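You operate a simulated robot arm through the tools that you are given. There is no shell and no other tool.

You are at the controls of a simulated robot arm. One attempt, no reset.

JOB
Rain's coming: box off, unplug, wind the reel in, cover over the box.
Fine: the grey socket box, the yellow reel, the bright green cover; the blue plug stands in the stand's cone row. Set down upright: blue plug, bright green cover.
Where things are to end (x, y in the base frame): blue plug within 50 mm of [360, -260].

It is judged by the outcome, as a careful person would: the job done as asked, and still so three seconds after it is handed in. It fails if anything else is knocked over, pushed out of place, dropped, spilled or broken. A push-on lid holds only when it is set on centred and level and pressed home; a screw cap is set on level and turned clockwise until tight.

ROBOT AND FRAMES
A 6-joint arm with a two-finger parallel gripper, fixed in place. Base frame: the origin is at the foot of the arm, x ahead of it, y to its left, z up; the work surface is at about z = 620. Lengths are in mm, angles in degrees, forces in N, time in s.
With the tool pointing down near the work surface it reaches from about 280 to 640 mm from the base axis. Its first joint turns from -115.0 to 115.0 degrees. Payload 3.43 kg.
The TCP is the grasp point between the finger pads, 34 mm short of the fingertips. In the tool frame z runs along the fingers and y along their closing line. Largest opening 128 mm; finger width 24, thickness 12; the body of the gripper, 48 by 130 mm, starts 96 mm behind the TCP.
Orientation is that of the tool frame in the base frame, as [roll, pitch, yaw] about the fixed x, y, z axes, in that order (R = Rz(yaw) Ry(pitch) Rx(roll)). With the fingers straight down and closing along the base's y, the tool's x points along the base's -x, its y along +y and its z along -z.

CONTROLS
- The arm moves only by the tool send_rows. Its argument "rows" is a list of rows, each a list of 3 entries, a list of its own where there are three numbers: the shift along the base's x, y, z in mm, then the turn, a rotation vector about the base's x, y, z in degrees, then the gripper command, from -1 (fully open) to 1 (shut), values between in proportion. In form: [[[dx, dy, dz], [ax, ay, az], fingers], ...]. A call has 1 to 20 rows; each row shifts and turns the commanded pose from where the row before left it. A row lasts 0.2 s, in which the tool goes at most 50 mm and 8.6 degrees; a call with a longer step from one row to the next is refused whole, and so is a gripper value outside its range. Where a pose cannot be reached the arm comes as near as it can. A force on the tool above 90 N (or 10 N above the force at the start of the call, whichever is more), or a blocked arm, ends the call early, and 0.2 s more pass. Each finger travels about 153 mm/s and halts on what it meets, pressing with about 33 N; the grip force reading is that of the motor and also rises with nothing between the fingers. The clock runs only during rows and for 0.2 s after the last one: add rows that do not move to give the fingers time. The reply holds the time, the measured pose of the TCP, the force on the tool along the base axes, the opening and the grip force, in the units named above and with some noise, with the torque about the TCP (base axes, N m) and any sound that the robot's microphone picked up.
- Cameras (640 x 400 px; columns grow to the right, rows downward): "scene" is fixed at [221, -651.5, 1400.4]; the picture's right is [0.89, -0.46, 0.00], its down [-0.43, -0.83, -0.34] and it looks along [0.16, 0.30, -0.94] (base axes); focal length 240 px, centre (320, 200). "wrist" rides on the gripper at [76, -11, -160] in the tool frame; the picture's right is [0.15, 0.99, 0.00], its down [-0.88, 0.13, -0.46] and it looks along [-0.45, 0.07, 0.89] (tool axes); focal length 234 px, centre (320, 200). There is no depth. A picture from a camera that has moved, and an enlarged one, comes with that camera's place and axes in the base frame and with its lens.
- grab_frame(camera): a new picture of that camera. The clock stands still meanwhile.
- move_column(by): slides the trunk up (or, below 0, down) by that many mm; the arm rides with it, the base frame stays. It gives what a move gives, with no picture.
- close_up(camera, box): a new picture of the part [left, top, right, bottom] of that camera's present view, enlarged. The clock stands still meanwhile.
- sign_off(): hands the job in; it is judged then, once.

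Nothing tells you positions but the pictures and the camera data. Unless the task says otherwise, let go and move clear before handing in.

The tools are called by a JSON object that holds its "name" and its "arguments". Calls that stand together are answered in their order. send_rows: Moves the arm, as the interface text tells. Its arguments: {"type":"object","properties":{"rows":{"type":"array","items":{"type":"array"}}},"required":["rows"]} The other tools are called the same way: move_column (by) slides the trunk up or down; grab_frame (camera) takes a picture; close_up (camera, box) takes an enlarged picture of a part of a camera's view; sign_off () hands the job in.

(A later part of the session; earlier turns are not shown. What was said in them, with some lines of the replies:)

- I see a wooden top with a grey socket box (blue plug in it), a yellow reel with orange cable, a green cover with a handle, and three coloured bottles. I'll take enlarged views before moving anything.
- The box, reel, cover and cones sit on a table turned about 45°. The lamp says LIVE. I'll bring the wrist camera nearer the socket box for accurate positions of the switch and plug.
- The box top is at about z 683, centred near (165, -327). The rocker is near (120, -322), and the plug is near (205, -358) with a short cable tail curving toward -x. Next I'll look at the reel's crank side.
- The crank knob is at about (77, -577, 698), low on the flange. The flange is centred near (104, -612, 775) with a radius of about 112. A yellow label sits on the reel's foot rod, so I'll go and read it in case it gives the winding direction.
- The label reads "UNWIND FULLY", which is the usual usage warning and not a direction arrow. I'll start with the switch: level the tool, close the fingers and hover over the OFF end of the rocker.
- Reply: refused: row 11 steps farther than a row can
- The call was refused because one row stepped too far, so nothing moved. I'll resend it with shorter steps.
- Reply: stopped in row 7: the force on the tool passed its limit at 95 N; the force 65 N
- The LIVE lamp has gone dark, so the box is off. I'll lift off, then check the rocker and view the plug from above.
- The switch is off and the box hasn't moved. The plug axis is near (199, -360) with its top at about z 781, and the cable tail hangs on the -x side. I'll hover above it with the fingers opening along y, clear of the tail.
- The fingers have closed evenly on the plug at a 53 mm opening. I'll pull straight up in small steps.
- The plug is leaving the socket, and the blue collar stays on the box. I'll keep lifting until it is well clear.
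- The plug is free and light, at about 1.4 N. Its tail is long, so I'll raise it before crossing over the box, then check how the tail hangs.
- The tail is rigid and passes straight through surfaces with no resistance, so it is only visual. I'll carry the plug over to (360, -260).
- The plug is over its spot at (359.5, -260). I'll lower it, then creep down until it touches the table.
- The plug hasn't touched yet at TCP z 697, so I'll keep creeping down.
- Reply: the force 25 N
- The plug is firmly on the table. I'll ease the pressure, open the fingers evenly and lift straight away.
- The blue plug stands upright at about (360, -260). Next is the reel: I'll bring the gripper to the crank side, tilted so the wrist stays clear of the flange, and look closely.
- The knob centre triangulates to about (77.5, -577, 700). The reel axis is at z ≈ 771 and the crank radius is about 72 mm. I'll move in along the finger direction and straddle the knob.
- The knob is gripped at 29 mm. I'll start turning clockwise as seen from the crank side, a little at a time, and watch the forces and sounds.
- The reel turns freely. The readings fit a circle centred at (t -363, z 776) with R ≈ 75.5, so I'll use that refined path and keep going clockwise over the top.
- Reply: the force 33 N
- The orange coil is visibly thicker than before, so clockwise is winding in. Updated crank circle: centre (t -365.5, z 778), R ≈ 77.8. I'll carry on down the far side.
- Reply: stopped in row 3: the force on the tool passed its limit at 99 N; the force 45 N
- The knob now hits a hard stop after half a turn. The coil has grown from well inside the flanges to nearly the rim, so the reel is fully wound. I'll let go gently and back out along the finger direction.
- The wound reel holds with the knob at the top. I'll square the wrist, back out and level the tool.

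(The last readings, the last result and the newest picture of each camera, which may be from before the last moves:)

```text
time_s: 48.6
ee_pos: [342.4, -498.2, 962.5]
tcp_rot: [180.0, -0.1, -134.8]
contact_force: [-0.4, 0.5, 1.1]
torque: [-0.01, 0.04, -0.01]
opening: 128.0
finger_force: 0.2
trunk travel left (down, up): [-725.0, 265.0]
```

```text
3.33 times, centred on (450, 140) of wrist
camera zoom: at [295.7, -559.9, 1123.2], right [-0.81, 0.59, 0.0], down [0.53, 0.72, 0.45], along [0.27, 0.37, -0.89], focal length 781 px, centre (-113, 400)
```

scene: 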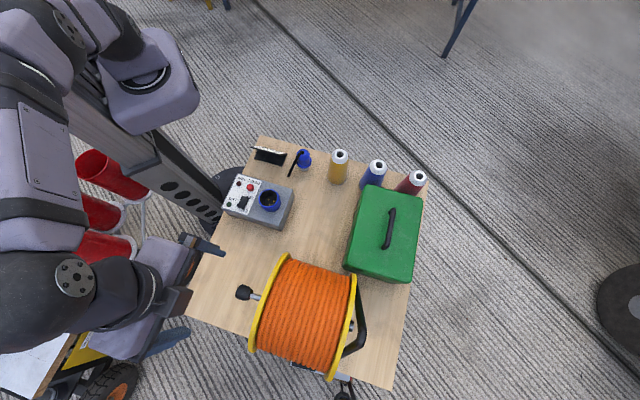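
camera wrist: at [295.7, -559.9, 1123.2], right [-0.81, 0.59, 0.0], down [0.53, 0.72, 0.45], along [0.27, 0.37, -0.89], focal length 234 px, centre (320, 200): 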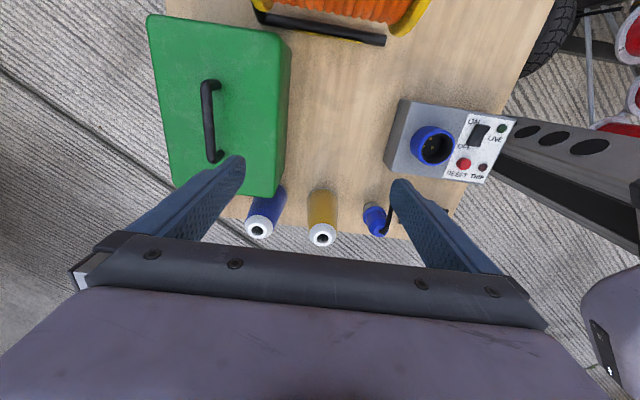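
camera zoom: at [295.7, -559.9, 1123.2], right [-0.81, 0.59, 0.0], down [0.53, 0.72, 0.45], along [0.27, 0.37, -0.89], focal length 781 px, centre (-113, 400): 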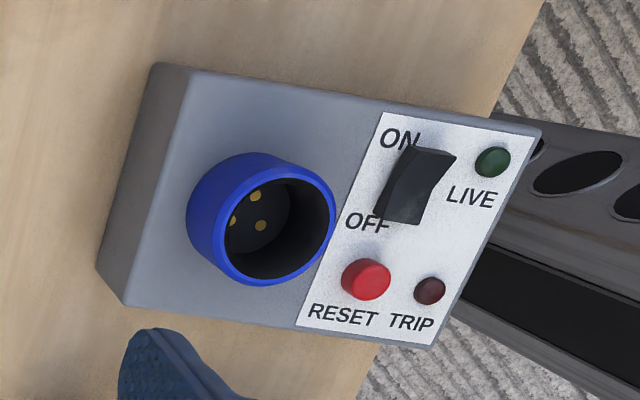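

The cover is about 167 × 232 × 140 mm with its long side along (1,1), so it must turn 90° to fit the box. Its handle bar is centred near (447, -607, 793), which is far out, so I'll test how far the arm reaches there pointing straight down.

{"name": "send_rows", "arguments": {"rows": [[[20, -21, 0], [0, 0, 0], -1], [[20, -21, 0], [0, 0, 0], -1], [[20, -21, 0], [0, 0, 0], -1], [[20, -21, 0], [0, 0, 0], -1], [[20, -22, 0], [0, 0, 0], -1], [[0, 0, 0], [0, 0, 0], -1]]}}

{"name": "grab_frame", "arguments": {"camera": "wrist"}}

{"name": "grab_frame", "arguments": {"camera": "scene"}}

```text
time_s: 50.0
ee_pos: [360.1, -500.9, 947.9]
tcp_rot: [179.9, -0.1, -134.9]
contact_force: [0.3, -0.6, 0.4]
torque: [0.02, 0.01, -0.03]
opening: 128.2
finger_force: 0.0
out of reach, approached as far as the arm can: row 1, 2, 3, 4, 5
trunk travel left (down, up): [-725.0, 265.0]
```

```text
taken
camera wrist: at [315.0, -562.7, 1108.2], right [-0.8, 0.59, 0.0], down [0.53, 0.72, 0.45], along [0.27, 0.37, -0.89], focal length 234 px, centre (320, 200)
```

wrist: 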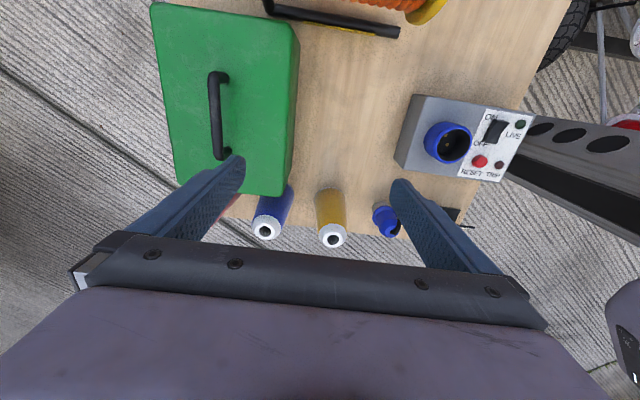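

```text
taken
```

scene: 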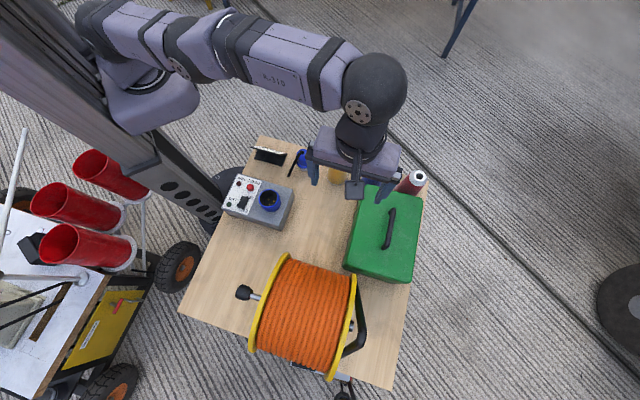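

{"name": "send_rows", "arguments": {"rows": [[[-15, 15, 0], [0, 0, 0], -1], [[0, 0, 0], [0, 0, 0], -1]]}}

```text
time_s: 50.6
ee_pos: [345.3, -485.6, 947.9]
tcp_rot: [-180.0, -0.2, -134.9]
contact_force: [0.3, 0.9, 0.1]
torque: [-0.02, 0.0, 0.01]
opening: 127.8
finger_force: 0.1
trunk travel left (down, up): [-725.0, 265.0]
```

Straight down, the limit is about 617 mm out, so I need to tilt the fingers outward. I'll tilt about 24° toward the cover, narrow the opening, and approach to see whether the handle comes within reach.

{"name": "send_rows", "arguments": {"rows": [[[0, 0, 0], [-5.66, -5.66, 0], -0.5], [[0, 0, 0], [-5.66, -5.66, 0], 0], [[0, 0, 0], [-5.66, -5.66, 0], 0.25], [[20, -24, -20], [0, 0, 0], 0.25], [[20, -24, -20], [0, 0, 0], 0.25], [[20, -25, -20], [0, 0, 0], 0.25], [[19, -25, -20], [0, 0, 0], 0.25], [[0, 0, 0], [0, 0, 0], 0.25]]}}

{"name": "grab_frame", "arguments": {"camera": "wrist"}}

{"name": "grab_frame", "arguments": {"camera": "scene"}}

```text
time_s: 52.4
ee_pos: [423.3, -584.1, 866.4]
tcp_rot: [-156.0, -0.2, -134.9]
contact_force: [0.4, -0.6, -0.5]
torque: [-0.01, 0.0, 0.0]
opening: 48.1
finger_force: 0.0
trunk travel left (down, up): [-725.0, 265.0]
```

```text
taken
camera wrist: at [331.6, -598.8, 1018.6], right [-0.74, 0.53, -0.4], down [0.41, 0.84, 0.36], along [0.53, 0.11, -0.84], focal length 234 px, centre (320, 200)
```

wrist: 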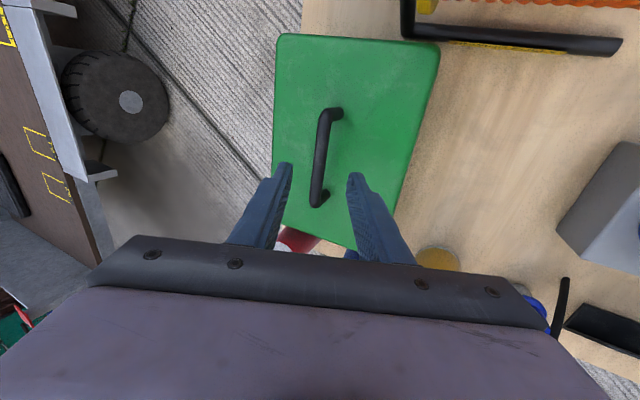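

```text
taken
```

scene: 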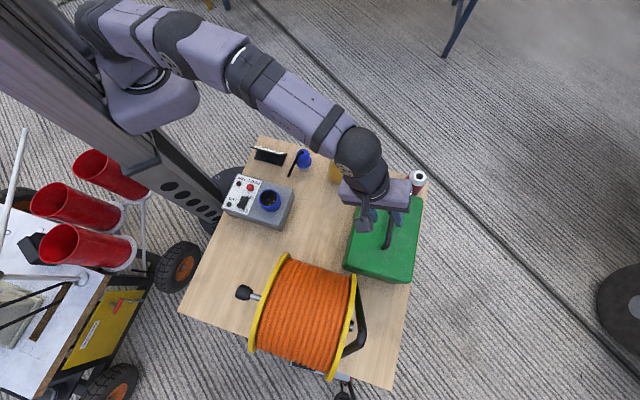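

{"name": "close_up", "arguments": {"camera": "wrist", "box": [220, 20, 460, 260]}}

{"name": "close_up", "arguments": {"camera": "scene", "box": [330, 150, 450, 290]}}

```text
1.67 times, centred on (340, 140) of wrist
camera zoom: at [331.6, -598.8, 1018.6], right [-0.74, 0.53, -0.4], down [0.41, 0.84, 0.36], along [0.53, 0.11, -0.84], focal length 390 px, centre (287, 300)
```

zoom: 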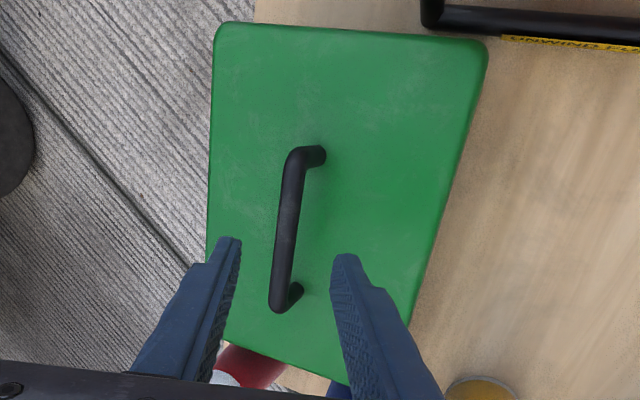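

```text
2.86 times, centred on (390, 220) of scene
camera zoom: at [221.0, -651.5, 1400.4], right [0.89, -0.46, 0.0], down [-0.43, -0.83, -0.34], along [0.16, 0.3, -0.94], focal length 686 px, centre (120, 143)
```

zoom: 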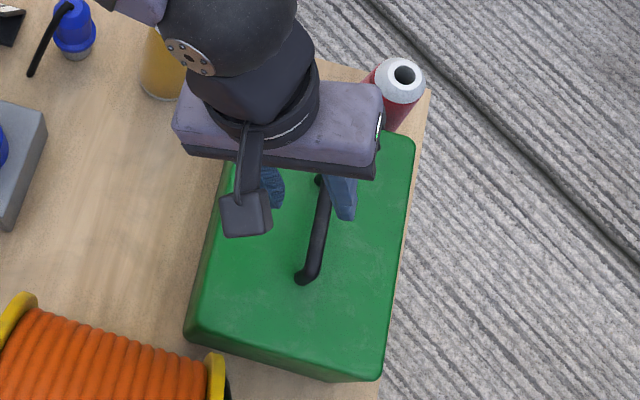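

The tilted tool reaches. The handle bar sits right on the finger axis, about 75 mm ahead. I'll narrow the opening to about 36 mm so the lower finger clears the lid, and advance along the fingers.

{"name": "send_rows", "arguments": {"rows": [[[6.5, -6.1, -20], [0, 0, 0], 0.44], [[6.5, -6.1, -20], [0, 0, 0], 0.44], [[0, 0, 0], [0, 0, 0], 0.44]]}}

{"name": "close_up", "arguments": {"camera": "wrist", "box": [220, 40, 440, 260]}}

{"name": "close_up", "arguments": {"camera": "scene", "box": [330, 150, 450, 290]}}

```text
time_s: 53.2
ee_pos: [435.3, -594.6, 826.8]
tcp_rot: [-156.0, -0.1, -135.0]
contact_force: [0.0, -0.2, -0.6]
torque: [0.01, -0.02, -0.03]
opening: 35.9
finger_force: 0.1
trunk travel left (down, up): [-725.0, 265.0]
```

```text
1.82 times, centred on (330, 150) of wrist
camera zoom: at [343.4, -609.1, 978.6], right [-0.74, 0.53, -0.4], down [0.41, 0.84, 0.36], along [0.53, 0.11, -0.84], focal length 426 px, centre (302, 291)
```

zoom: 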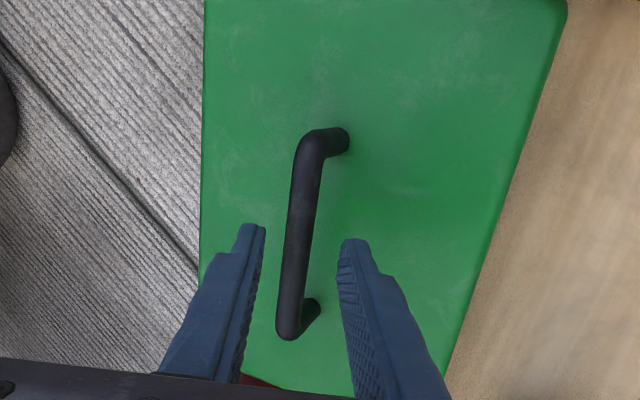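

```text
2.86 times, centred on (390, 220) of scene
camera zoom: at [221.0, -651.5, 1400.4], right [0.89, -0.46, 0.0], down [-0.43, -0.83, -0.34], along [0.16, 0.3, -0.94], focal length 686 px, centre (120, 143)
```

zoom: 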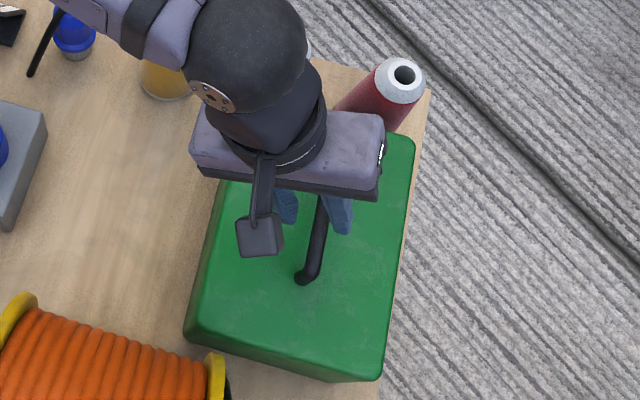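

{"name": "send_rows", "arguments": {"rows": [[[3.2, -3.2, -10], [0, 0, 0], 0.44], [[3.2, -3.2, -10], [0, 0, 0], 0.44], [[0, 0, 0], [0, 0, 0], 0.44]]}}

{"name": "close_up", "arguments": {"camera": "wrist", "box": [220, 40, 440, 260]}}

```text
time_s: 54.0
ee_pos: [438.1, -593.3, 808.2]
tcp_rot: [-156.1, -0.2, -134.9]
contact_force: [0.0, -1.1, -0.8]
torque: [0.01, 0.02, -0.03]
opening: 35.9
finger_force: 0.0
out of reach, approached as far as the arm can: row 1, 2
trunk travel left (down, up): [-725.0, 265.0]
```

```text
1.82 times, centred on (330, 150) of wrist
camera zoom: at [345.4, -608.2, 958.8], right [-0.74, 0.53, -0.4], down [0.41, 0.84, 0.36], along [0.53, 0.11, -0.84], focal length 426 px, centre (302, 291)
```

zoom: 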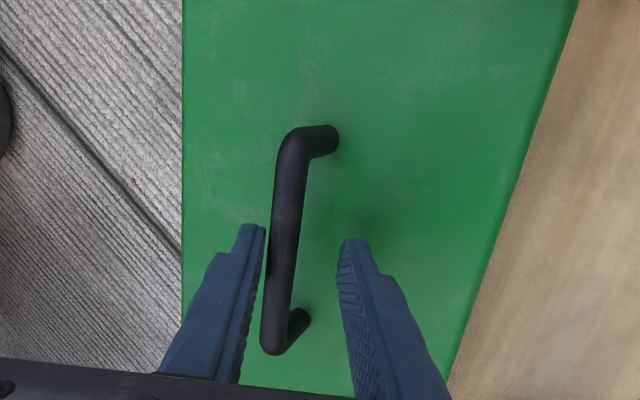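

I'm 8 mm short at this tilt. I'll back up slightly, tilt 6° further and approach again.

{"name": "send_rows", "arguments": {"rows": [[[-4.7, 0.4, 18.4], [0, 0, 0], 0.44], [[0, 0, 0], [-4.24, -4.24, 0], 0.44], [[4.2, -4.2, -10.4], [0, 0, 0], 0.44], [[0, 0, 0], [0, 0, 0], 0.44]]}}

{"name": "close_up", "arguments": {"camera": "wrist", "box": [220, 40, 440, 260]}}

```text
time_s: 55.0
ee_pos: [437.5, -596.7, 815.7]
tcp_rot: [-150.1, -0.2, -134.9]
contact_force: [0.2, -0.1, -0.6]
torque: [-0.02, 0.0, -0.01]
opening: 36.0
finger_force: 0.2
trunk travel left (down, up): [-725.0, 265.0]
```

```text
1.82 times, centred on (330, 150) of wrist
camera zoom: at [334.2, -601.1, 960.7], right [-0.71, 0.5, -0.49], down [0.38, 0.86, 0.33], along [0.59, 0.04, -0.81], focal length 426 px, centre (302, 291)
```

zoom: 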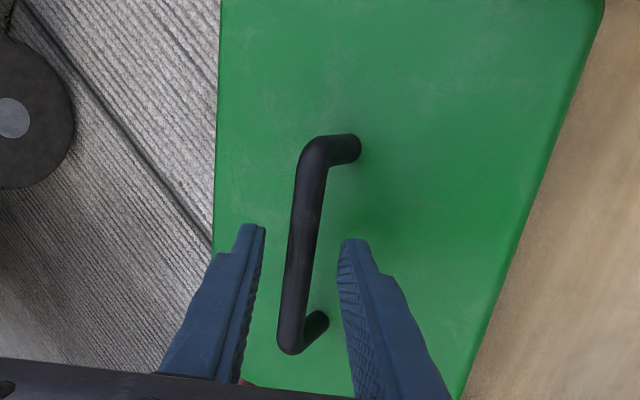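

{"name": "send_rows", "arguments": {"rows": [[[2.1, -2.1, -5.2], [0, 0, 0], 0.44], [[2.1, -2.1, -5.2], [0, 0, 0], 0.44], [[0, 0, 0], [0, 0, 0], 0.44]]}}

{"name": "close_up", "arguments": {"camera": "wrist", "box": [220, 40, 440, 260]}}

{"name": "close_up", "arguments": {"camera": "scene", "box": [330, 150, 450, 290]}}

```text
time_s: 55.8
ee_pos: [441.6, -601.4, 804.8]
tcp_rot: [-150.1, -0.2, -135.0]
contact_force: [-0.4, 0.2, -0.4]
torque: [0.0, 0.01, 0.02]
opening: 35.7
finger_force: 0.1
trunk travel left (down, up): [-725.0, 265.0]
```

```text
1.82 times, centred on (330, 150) of wrist
camera zoom: at [338.3, -605.5, 950.2], right [-0.71, 0.5, -0.49], down [0.38, 0.86, 0.33], along [0.59, 0.04, -0.81], focal length 426 px, centre (302, 291)
```

zoom: 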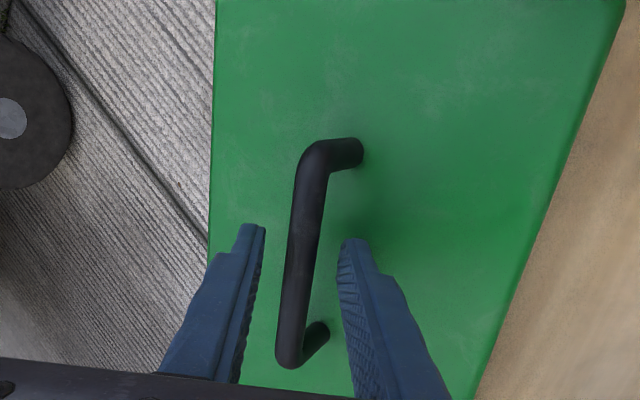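

```text
2.86 times, centred on (390, 220) of scene
camera zoom: at [221.0, -651.5, 1400.4], right [0.89, -0.46, 0.0], down [-0.43, -0.83, -0.34], along [0.16, 0.3, -0.94], focal length 686 px, centre (120, 143)
```

zoom: 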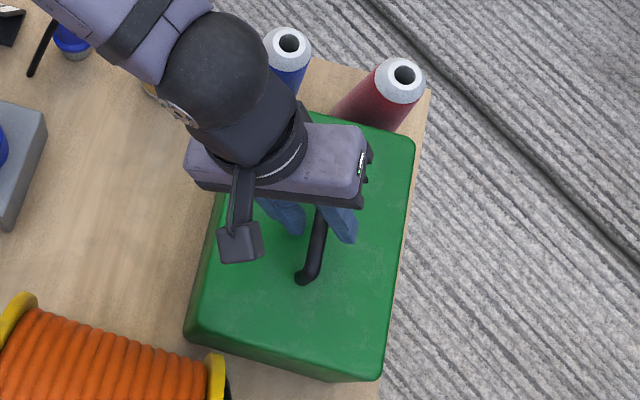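

{"name": "send_rows", "arguments": {"rows": [[[0, 0, 0], [0, 0, 0], 0.7], [[0, 0, 0], [0, 0, 0], 1], [[0, 0, 0], [0, 0, 0], 1]]}}

{"name": "close_up", "arguments": {"camera": "wrist", "box": [220, 40, 440, 260]}}

```text
time_s: 56.6
ee_pos: [441.9, -601.2, 804.9]
tcp_rot: [-150.0, -0.3, -134.8]
contact_force: [1.7, -2.1, 2.3]
torque: [-0.52, 0.45, 0.23]
opening: 13.8
finger_force: 33.1
trunk travel left (down, up): [-725.0, 265.0]
```

```text
1.82 times, centred on (330, 150) of wrist
camera zoom: at [338.4, -605.7, 950.7], right [-0.71, 0.5, -0.49], down [0.38, 0.87, 0.33], along [0.59, 0.04, -0.81], focal length 426 px, centre (302, 291)
```

zoom: 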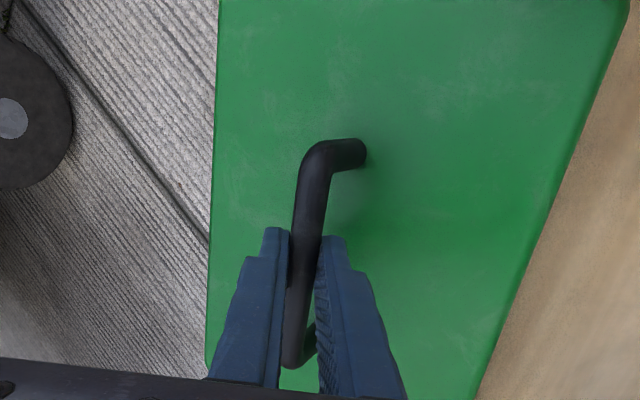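

The handle bar is held at a 13.8 mm opening. I'll lift slowly and feel the weight.

{"name": "send_rows", "arguments": {"rows": [[[0, 0, 4], [0, 0, 0], 1], [[0, 0, 6], [0, 0, 0], 1], [[-2, 2, 10], [0, 0, 0], 1], [[0, 0, 0], [0, 0, 0], 1]]}}

{"name": "grab_frame", "arguments": {"camera": "wrist"}}

{"name": "close_up", "arguments": {"camera": "scene", "box": [310, 140, 450, 300]}}

```text
time_s: 57.6
ee_pos: [439.7, -599.3, 824.4]
tcp_rot: [-150.2, -0.2, -135.0]
contact_force: [0.9, 0.4, -4.4]
torque: [-0.03, 0.03, -0.01]
opening: 13.2
finger_force: 33.4
trunk travel left (down, up): [-725.0, 265.0]
```

```text
taken
camera wrist: at [336.1, -603.8, 969.7], right [-0.71, 0.5, -0.49], down [0.38, 0.86, 0.33], along [0.59, 0.05, -0.81], focal length 234 px, centre (320, 200)
```

wrist: 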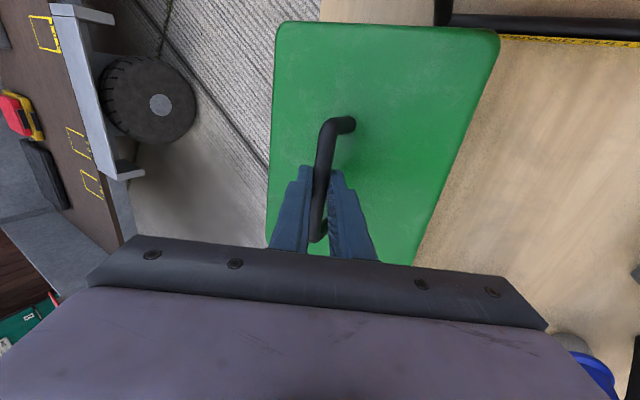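

```text
2.50 times, centred on (380, 220) of scene
camera zoom: at [221.0, -651.5, 1400.4], right [0.89, -0.46, 0.0], down [-0.43, -0.83, -0.34], along [0.16, 0.3, -0.94], focal length 600 px, centre (170, 150)
```

zoom: 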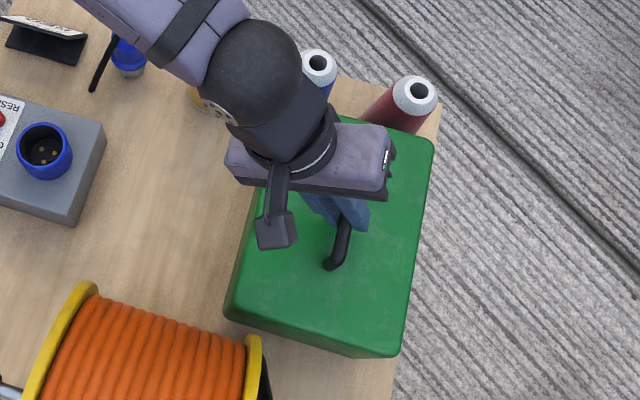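

The cover is up, weighs about 4.4 N and hangs level. I'll raise it while drawing it inward along the clear lane between the reel and the cones.

{"name": "send_rows", "arguments": {"rows": [[[-6, 6, 20], [0, 0, 0], 1], [[-13, 13, 20], [0, 0, 0], 1], [[-13, 13, 20], [0, 0, 0], 1], [[-13, 13, 20], [0, 0, 0], 1], [[-13, 13, 20], [0, 0, 0], 1], [[-13, 13, 20], [0, 0, 0], 1], [[-13, 13, 20], [0, 0, 0], 1], [[-13, 13, 20], [0, 0, 0], 1], [[-7, 7, 5], [0, 0, 0], 1], [[0, 0, 0], [0, 0, 0], 1]]}}

{"name": "grab_frame", "arguments": {"camera": "wrist"}}

{"name": "grab_frame", "arguments": {"camera": "scene"}}

```text
time_s: 59.8
ee_pos: [335.4, -495.6, 990.1]
tcp_rot: [-150.1, -0.2, -135.0]
contact_force: [-0.7, -0.4, -4.4]
torque: [0.02, 0.05, 0.01]
opening: 13.5
finger_force: 33.4
trunk travel left (down, up): [-725.0, 265.0]
```

```text
taken
camera wrist: at [232.2, -499.5, 1134.7], right [-0.71, 0.5, -0.49], down [0.38, 0.86, 0.33], along [0.59, 0.05, -0.81], focal length 234 px, centre (320, 200)
```

wrist: 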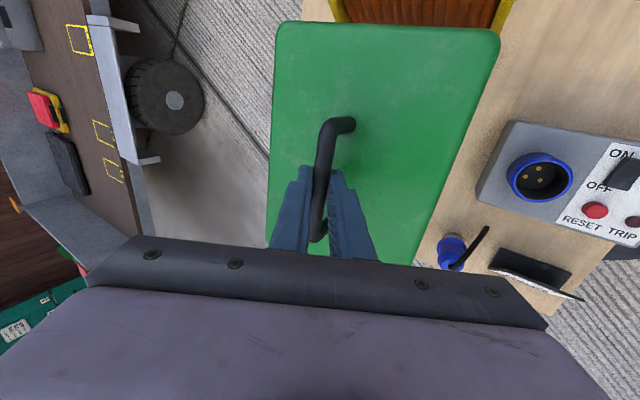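

```text
taken
```

scene: 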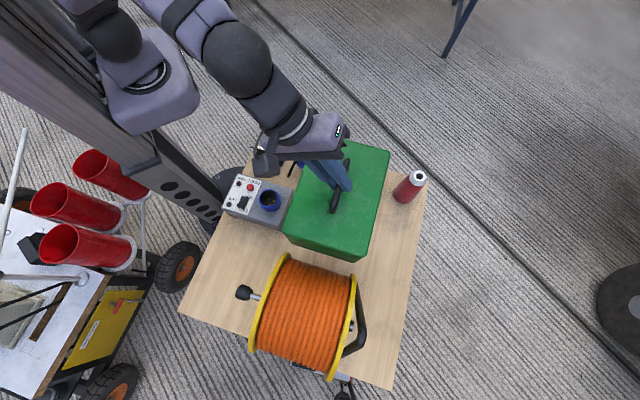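

{"name": "send_rows", "arguments": {"rows": [[[-20, 20, 0], [0, 0, 0], 1], [[-21, 21, 0], [0, 0, 0], 1], [[-21, 21, 0], [0, 0, 0], 1], [[-21, 21, 0], [0, 0, 0], 1], [[-21, 21, 0], [0, 0, 0], 1], [[0, 0, 0], [0, 0, -4], 1], [[0, 0, 0], [0, 0, -7], 1], [[0, 0, 0], [0, 0, -7], 1], [[0, 0, 0], [0, 0, -7], 1], [[0, 0, 0], [0, 0, -7], 1], [[0, 0, 0], [0, 0, -7], 1], [[0, 0, 0], [0, 0, -6], 1], [[0, 0, 0], [0, 0, 0], 1]]}}

{"name": "grab_frame", "arguments": {"camera": "wrist"}}

{"name": "grab_frame", "arguments": {"camera": "scene"}}

```text
time_s: 62.6
ee_pos: [231.7, -391.5, 988.9]
tcp_rot: [-150.1, -0.2, 179.9]
contact_force: [-0.1, 0.2, -3.8]
torque: [0.05, 0.04, 0.01]
opening: 13.4
finger_force: 32.6
trunk travel left (down, up): [-725.0, 265.0]
```

```text
taken
camera wrist: at [155.6, -321.8, 1135.3], right [-0.15, 0.86, -0.49], down [0.88, 0.34, 0.33], along [0.45, -0.39, -0.81], focal length 234 px, centre (320, 200)
```

wrist: 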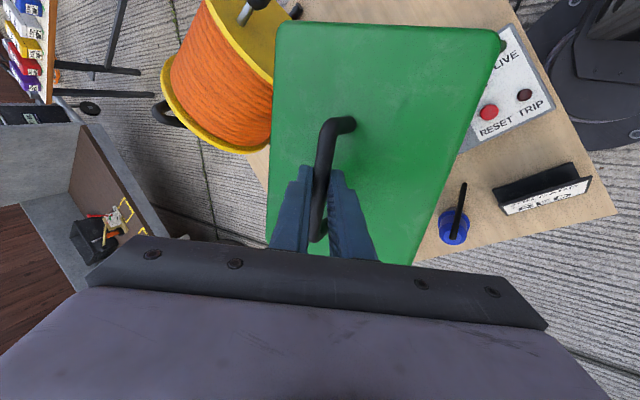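

```text
taken
```

scene: 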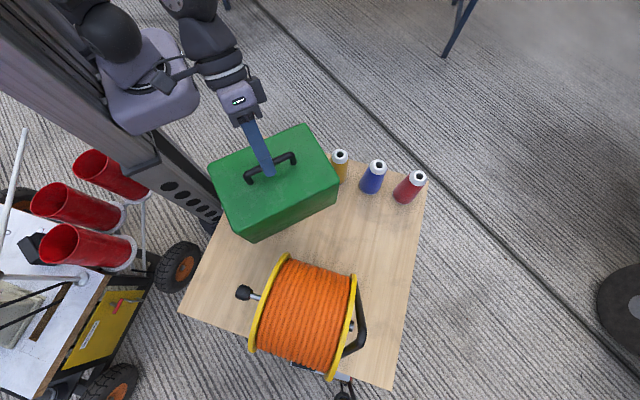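

{"name": "send_rows", "arguments": {"rows": [[[-5, 6, 0], [0, 0, -6], 1], [[-10, 11, 0], [0, 0, -7], 1], [[-11, 12, 0], [0, 0, -7], 1], [[-11, 12, 0], [0, 0, -7], 1], [[-11, 13, 0], [0, 0, -7], 1], [[-10, 12, 0], [0, 0, -7], 1], [[-3, 3.7, 0], [0, 0, -3.9], 1], [[0, 0, 0], [0, 0, 0], 1]]}}

{"name": "grab_frame", "arguments": {"camera": "wrist"}}

{"name": "grab_frame", "arguments": {"camera": "scene"}}

```text
time_s: 64.4
ee_pos: [170.0, -322.0, 989.8]
tcp_rot: [-150.1, -0.2, 135.1]
contact_force: [0.3, -1.2, -3.8]
torque: [0.06, -0.02, -0.01]
opening: 13.6
finger_force: 33.0
trunk travel left (down, up): [-725.0, 265.0]
```

```text
taken
camera wrist: at [166.3, -219.1, 1135.5], right [0.5, 0.71, -0.49], down [0.86, -0.38, 0.33], along [0.04, -0.59, -0.81], focal length 234 px, centre (320, 200)
```

wrist: 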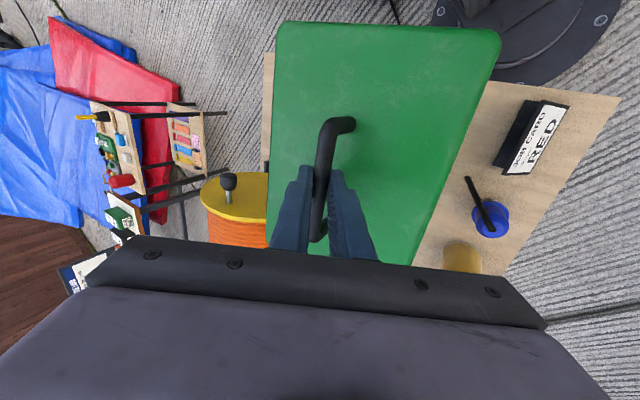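

```text
taken
```

scene: 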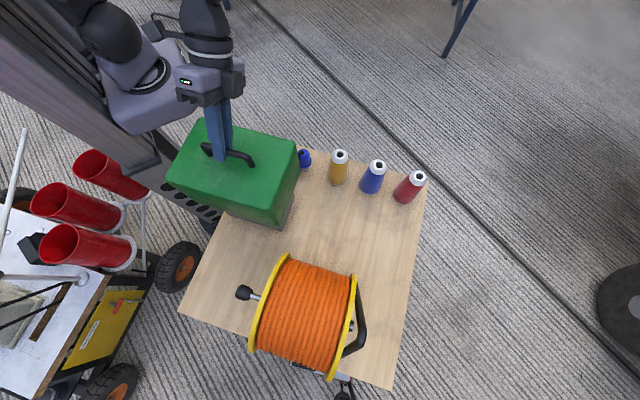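

{"name": "close_up", "arguments": {"camera": "scene", "box": [150, 100, 320, 240]}}

{"name": "close_up", "arguments": {"camera": "wrist", "box": [240, 0, 520, 280]}}

```text
2.86 times, centred on (235, 170) of scene
camera zoom: at [221.0, -651.5, 1400.4], right [0.89, -0.46, 0.0], down [-0.43, -0.83, -0.34], along [0.16, 0.3, -0.94], focal length 686 px, centre (563, 286)
```

zoom: 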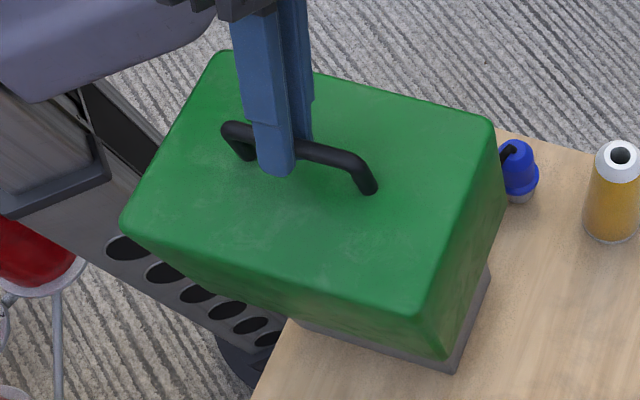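

```text
1.43 times, centred on (380, 140) of wrist
camera zoom: at [166.3, -219.1, 1135.5], right [0.5, 0.71, -0.49], down [0.86, -0.38, 0.33], along [0.04, -0.59, -0.81], focal length 334 px, centre (234, 286)
```

zoom: 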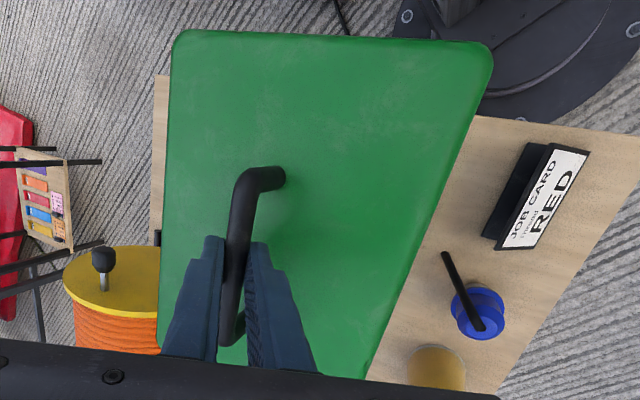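

The cover is over the box, lined up to within a few mm. Its centre is near (168, -330) against the box at (165, -327.5). I'll lower it to just above the socket collar and look again.

{"name": "send_rows", "arguments": {"rows": [[[0, 0, -15], [0, 0, 0], 1], [[0, 0, -20], [0, 0, 0], 1], [[0, 0, -15], [0, 0, 0], 1], [[0, 0, 0], [0, 0, 0], 1]]}}

{"name": "close_up", "arguments": {"camera": "scene", "box": [150, 110, 320, 250]}}

{"name": "grab_frame", "arguments": {"camera": "wrist"}}

```text
time_s: 65.4
ee_pos: [171.4, -321.9, 939.4]
tcp_rot: [-150.2, -0.2, 135.1]
contact_force: [-0.3, -0.9, -3.8]
torque: [0.08, 0.0, -0.01]
opening: 13.4
finger_force: 33.3
trunk travel left (down, up): [-725.0, 265.0]
```

```text
2.86 times, centred on (235, 180) of scene
camera zoom: at [221.0, -651.5, 1400.4], right [0.89, -0.46, 0.0], down [-0.43, -0.83, -0.34], along [0.16, 0.3, -0.94], focal length 686 px, centre (563, 257)
```

zoom: 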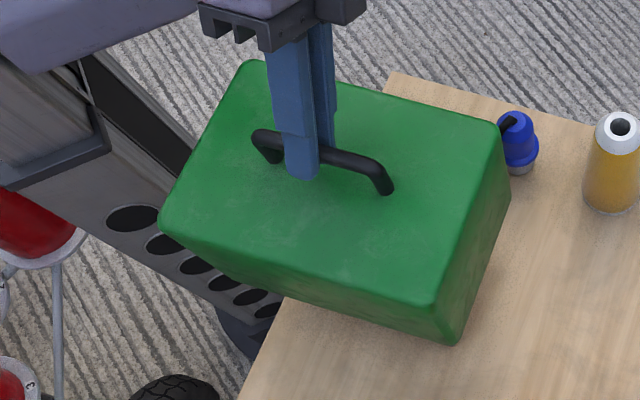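

```text
taken
camera wrist: at [166.3, -219.5, 1085.0], right [0.5, 0.71, -0.49], down [0.86, -0.38, 0.33], along [0.05, -0.59, -0.81], focal length 234 px, centre (320, 200)
```

wrist: 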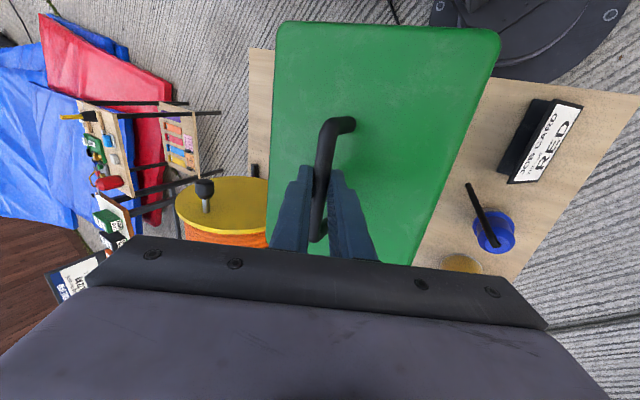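

{"name": "send_rows", "arguments": {"rows": [[[-1.5, 1.5, -12], [0, 0, 0], 1], [[0, 0, -14], [0, 0, 0], 1], [[0, 0, -14], [0, 0, 0], 1], [[0, 0, -14], [0, 0, 0], 1], [[0, 0, 0], [0, 0, 0], 1]]}}

{"name": "close_up", "arguments": {"camera": "scene", "box": [150, 110, 320, 250]}}

```text
time_s: 66.6
ee_pos: [168.3, -320.2, 884.7]
tcp_rot: [-150.1, -0.1, 135.1]
contact_force: [-1.0, 1.3, -3.3]
torque: [0.07, -0.03, -0.04]
opening: 13.3
finger_force: 33.6
trunk travel left (down, up): [-725.0, 265.0]
```

```text
2.86 times, centred on (235, 180) of scene
camera zoom: at [221.0, -651.5, 1400.4], right [0.89, -0.46, 0.0], down [-0.43, -0.83, -0.34], along [0.16, 0.3, -0.94], focal length 686 px, centre (563, 257)
```

zoom: 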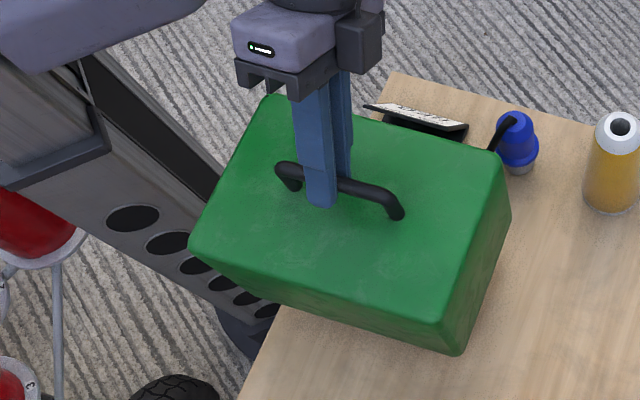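

{"name": "send_rows", "arguments": {"rows": [[[0, 0, -8], [0, 0, 0], 1], [[0, 0, -8], [0, 0, 0], 1], [[0, 0, -8], [0, 0, 0], 1], [[0, 0, -8], [0, 0, 0], 1], [[0, 0, 0], [0, 0, 0], 1]]}}

{"name": "close_up", "arguments": {"camera": "scene", "box": [150, 110, 320, 250]}}

```text
time_s: 67.8
ee_pos: [167.6, -319.9, 853.6]
tcp_rot: [-150.1, -0.2, 135.2]
contact_force: [-0.9, -0.3, -4.8]
torque: [0.06, -0.03, -0.02]
opening: 13.3
finger_force: 32.9
trunk travel left (down, up): [-725.0, 265.0]
```

```text
2.86 times, centred on (235, 180) of scene
camera zoom: at [221.0, -651.5, 1400.4], right [0.89, -0.46, 0.0], down [-0.43, -0.83, -0.34], along [0.16, 0.3, -0.94], focal length 686 px, centre (563, 257)
```

zoom: 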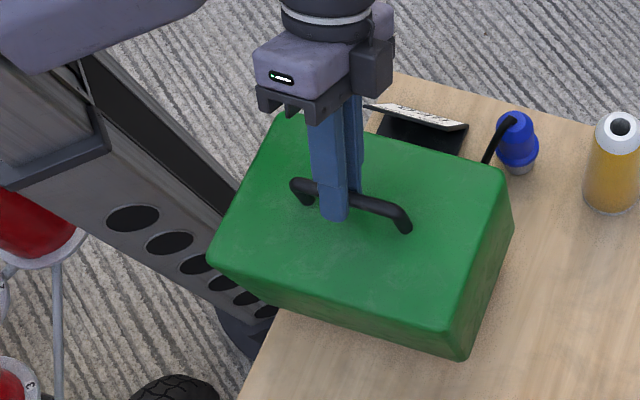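

The cover's rim is now past the box top with no contact. I'll keep lowering, then creep onto the table.

{"name": "send_rows", "arguments": {"rows": [[[0, 0, -8], [0, 0, 0], 1], [[0, 0, -8], [0, 0, 0], 1], [[0, 0, -8], [0, 0, 0], 1], [[0, 0, -7], [0, 0, 0], 1], [[0, 0, -5], [0, 0, 0], 1], [[0, 0, 0], [0, 0, 0], 1]]}}

```text
time_s: 69.2
ee_pos: [169.3, -320.2, 818.9]
tcp_rot: [-150.0, -0.2, 135.3]
contact_force: [-0.3, -0.2, -5.3]
torque: [0.06, -0.03, -0.01]
opening: 13.3
finger_force: 33.2
trunk travel left (down, up): [-725.0, 265.0]
```

{"name": "send_rows", "arguments": {"rows": [[[0, 0, -4], [0, 0, 0], 1], [[0, 0, -4], [0, 0, 0], 1], [[0, 0, -3], [0, 0, 0], 1], [[0, 0, 0], [0, 0, 0], 1]]}}

{"name": "close_up", "arguments": {"camera": "scene", "box": [150, 110, 320, 250]}}

```text
time_s: 70.2
ee_pos: [168.7, -320.6, 806.6]
tcp_rot: [-150.1, -0.1, 135.2]
contact_force: [0.3, 0.9, -3.7]
torque: [0.03, -0.02, 0.0]
opening: 13.4
finger_force: 33.1
trunk travel left (down, up): [-725.0, 265.0]
```

```text
2.86 times, centred on (235, 180) of scene
camera zoom: at [221.0, -651.5, 1400.4], right [0.89, -0.46, 0.0], down [-0.43, -0.83, -0.34], along [0.16, 0.3, -0.94], focal length 686 px, centre (563, 257)
```

zoom: 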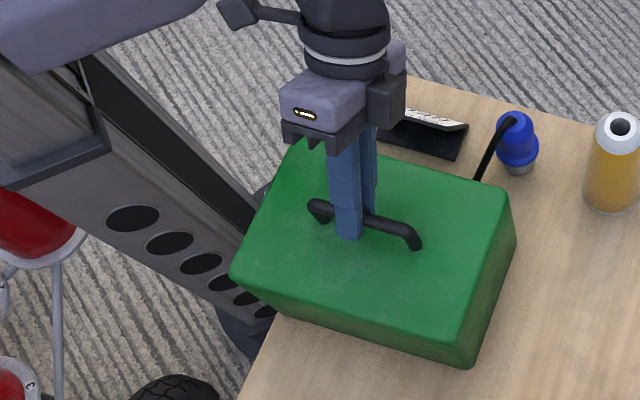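

{"name": "send_rows", "arguments": {"rows": [[[0, 0, -1.5], [0, 0, 0], 1], [[0, 0, -1.5], [0, 0, 0], 1], [[0, 0, 0], [0, 0, 0], 1]]}}

```text
time_s: 71.0
ee_pos: [169.5, -320.6, 804.5]
tcp_rot: [-150.1, 0.0, 135.2]
contact_force: [3.3, -1.6, 14.9]
torque: [0.33, 0.57, -0.06]
opening: 13.1
finger_force: 33.3
trunk travel left (down, up): [-725.0, 265.0]
```

The cover has touched down at the expected height. I'll ease the load, open to the same 36 mm used on approach and back straight out along the fingers.

{"name": "send_rows", "arguments": {"rows": [[[0, 0, 1], [0, 0, 0], 1], [[0, 0, 0], [0, 0, 0], 0.75], [[0, 0, 0], [0, 0, 0], 0.44], [[0, 0, 0], [0, 0, 0], 0.44]]}}

{"name": "close_up", "arguments": {"camera": "wrist", "box": [220, 0, 520, 280]}}

{"name": "close_up", "arguments": {"camera": "scene", "box": [150, 110, 320, 250]}}

```text
time_s: 72.0
ee_pos: [169.5, -321.2, 804.0]
tcp_rot: [-150.1, -0.2, 135.1]
contact_force: [0.0, 0.3, -0.1]
torque: [0.02, 0.03, -0.01]
opening: 35.6
finger_force: 0.0
trunk travel left (down, up): [-725.0, 265.0]
```

```text
1.43 times, centred on (370, 140) of wrist
camera zoom: at [164.6, -217.7, 950.4], right [0.5, 0.71, -0.49], down [0.86, -0.38, 0.33], along [0.05, -0.59, -0.81], focal length 334 px, centre (249, 286)
```

zoom: 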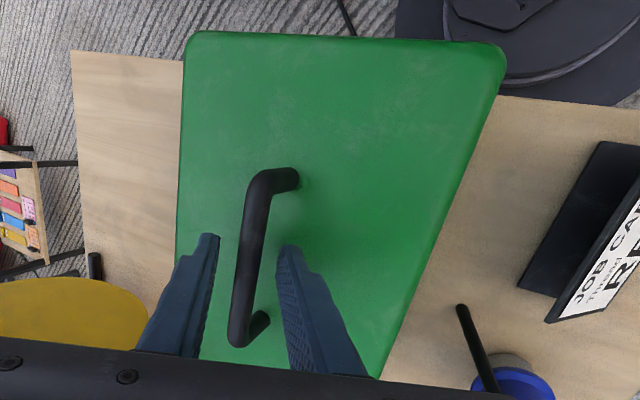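

```text
2.86 times, centred on (235, 180) of scene
camera zoom: at [221.0, -651.5, 1400.4], right [0.89, -0.46, 0.0], down [-0.43, -0.83, -0.34], along [0.16, 0.3, -0.94], focal length 686 px, centre (563, 257)
```

zoom: 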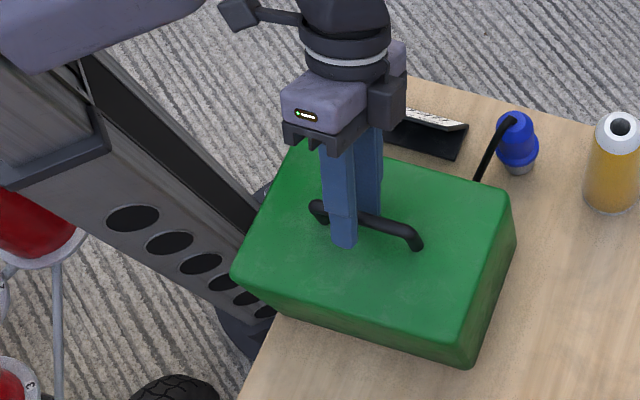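

{"name": "send_rows", "arguments": {"rows": [[[3.5, 3.5, 8.7], [0, 0, 0], 0.44], [[7, 7, 17.3], [0, 0, 0], 0.44], [[10.5, 10.5, 26], [0, 0, 0], 0.44], [[14, 14, 34.7], [0, 0, 0], 0.44], [[14, 14, 34.7], [0, 0, 0], 0.44], [[0, 0, 30], [0, 0, 0], 0.44], [[0, 0, 0], [0, 0, 0], 0.44]]}}

{"name": "grab_frame", "arguments": {"camera": "wrist"}}

{"name": "grab_frame", "arguments": {"camera": "scene"}}

{"name": "close_up", "arguments": {"camera": "scene", "box": [170, 110, 330, 250]}}

```text
time_s: 73.6
ee_pos: [217.7, -271.8, 956.8]
tcp_rot: [-150.1, -0.3, 135.3]
contact_force: [0.3, -0.6, -0.8]
torque: [-0.01, -0.02, 0.01]
opening: 35.8
finger_force: 0.0
trunk travel left (down, up): [-725.0, 265.0]
```

```text
taken
camera wrist: at [213.5, -169.1, 1102.8], right [0.5, 0.71, -0.49], down [0.87, -0.38, 0.33], along [0.05, -0.59, -0.81], focal length 234 px, centre (320, 200)
```

wrist: 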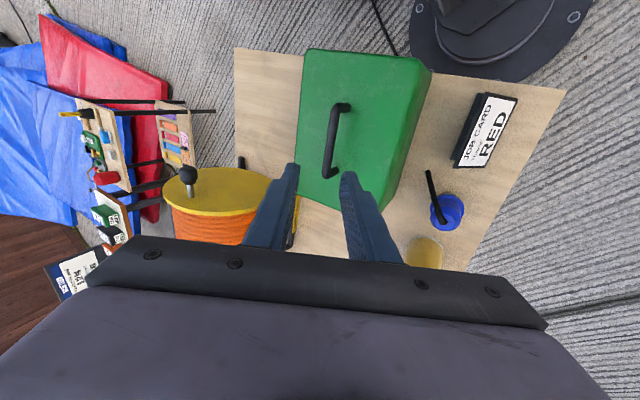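

```text
taken
```

scene: 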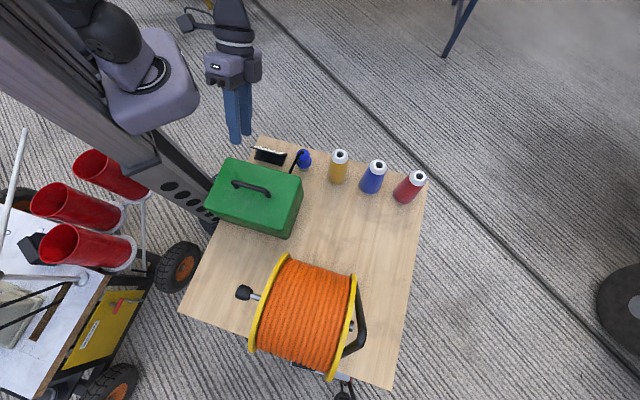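

```text
2.86 times, centred on (250, 180) of scene
camera zoom: at [221.0, -651.5, 1400.4], right [0.89, -0.46, 0.0], down [-0.43, -0.83, -0.34], along [0.16, 0.3, -0.94], focal length 686 px, centre (520, 257)
```

zoom: 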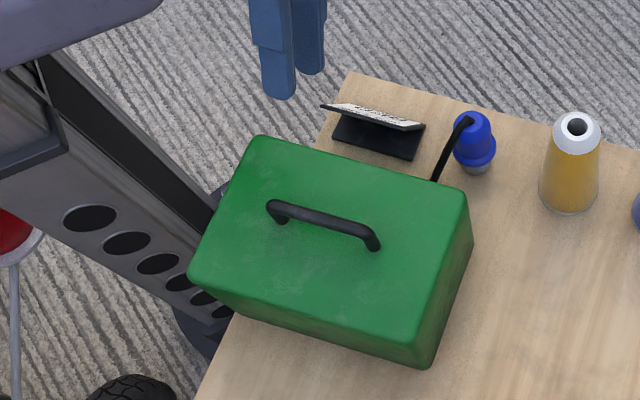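

{"name": "send_rows", "arguments": {"rows": [[[8, 8, 30], [0, 0, 0], 0.44], [[8, 8, 30], [0, 0, 0], 0], [[0, 0, 20], [0, 0, 0], -0.5], [[0, 0, 0], [0, 0, 0], -0.5]]}}

{"name": "close_up", "arguments": {"camera": "wrist", "box": [170, 20, 520, 260]}}

{"name": "close_up", "arguments": {"camera": "scene", "box": [230, 230, 380, 390]}}

{"name": "close_up", "arguments": {"camera": "scene", "box": [240, 130, 440, 250]}}

```text
time_s: 74.6
ee_pos: [234.6, -256.0, 1037.4]
tcp_rot: [-150.2, -0.2, 135.1]
contact_force: [-0.9, 1.4, -1.0]
torque: [0.01, -0.02, -0.02]
opening: 95.9
finger_force: 0.0
trunk travel left (down, up): [-725.0, 265.0]
```

```text
1.67 times, centred on (345, 140) of wrist
camera zoom: at [229.8, -153.6, 1182.3], right [0.5, 0.71, -0.49], down [0.86, -0.38, 0.33], along [0.05, -0.59, -0.81], focal length 390 px, centre (278, 300)
```

zoom: 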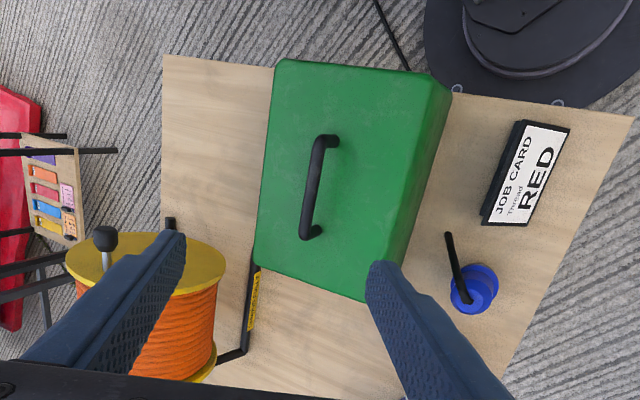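

```text
2.50 times, centred on (305, 310) of scene
camera zoom: at [221.0, -651.5, 1400.4], right [0.89, -0.46, 0.0], down [-0.43, -0.83, -0.34], along [0.16, 0.3, -0.94], focal length 600 px, centre (358, -75)
```

zoom: 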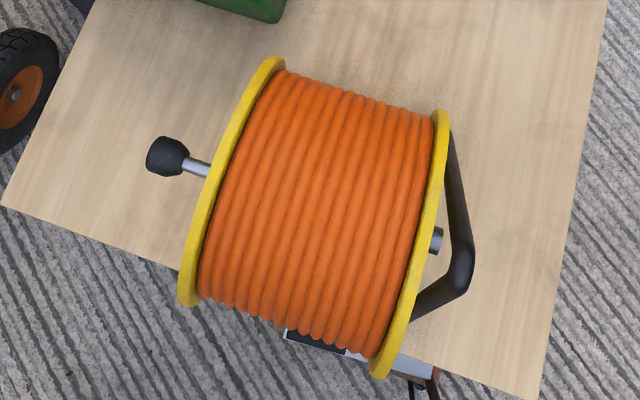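

```text
3.20 times, centred on (340, 190) of scene
camera zoom: at [221.0, -651.5, 1400.4], right [0.89, -0.46, 0.0], down [-0.43, -0.83, -0.34], along [0.16, 0.3, -0.94], focal length 768 px, centre (256, 232)
```

zoom: 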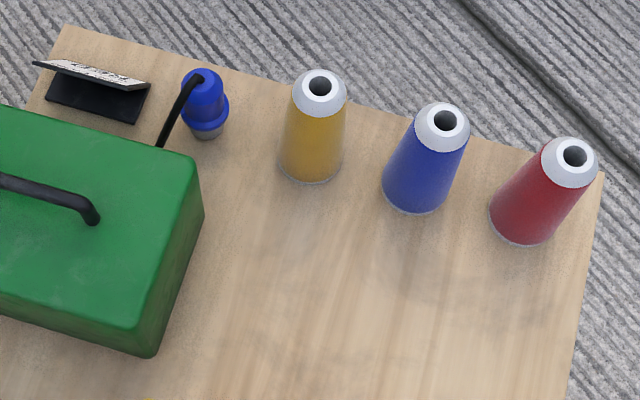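

Everything is in place and the arm is clear:
- **Box:** the switch is off and the LIVE lamp is dark.
- **Plug:** it stands upright at about (360, -260), in line with the cones.
- **Reel:** it is wound to its hard stop, and the coil nearly reaches the flange rims.
- **Cover:** it sits level over the socket box.

The cones and the job card haven't moved. I'm handing the job in.

{"name": "sign_off", "arguments": {}}

```text
The job is handed in.
```

The job is finished and handed in; the result of the judging hasn't come back.

- **Box off:** I pressed the rocker to OFF and the LIVE lamp went dark.
- **Unplugged:** the blue plug stands upright at about (360, -260), in line with the cones.
- **Reel wound in:** I turned the crank clockwise about half a turn until it hit a hard stop. The coil now fills the drum nearly to the flange rims. There was no winding arrow to go by, so I took the thickening coil as proof of direction.
- **Covered:** the green cover sits level on the table over the socket box, turned 90° to fit. Its rim on the robot side probably overhangs the table edge by about 10 mm, because the box sits close to that edge.

In the last pictures the cones, job card and reel frame were where they started, and the arm was clear of everything.
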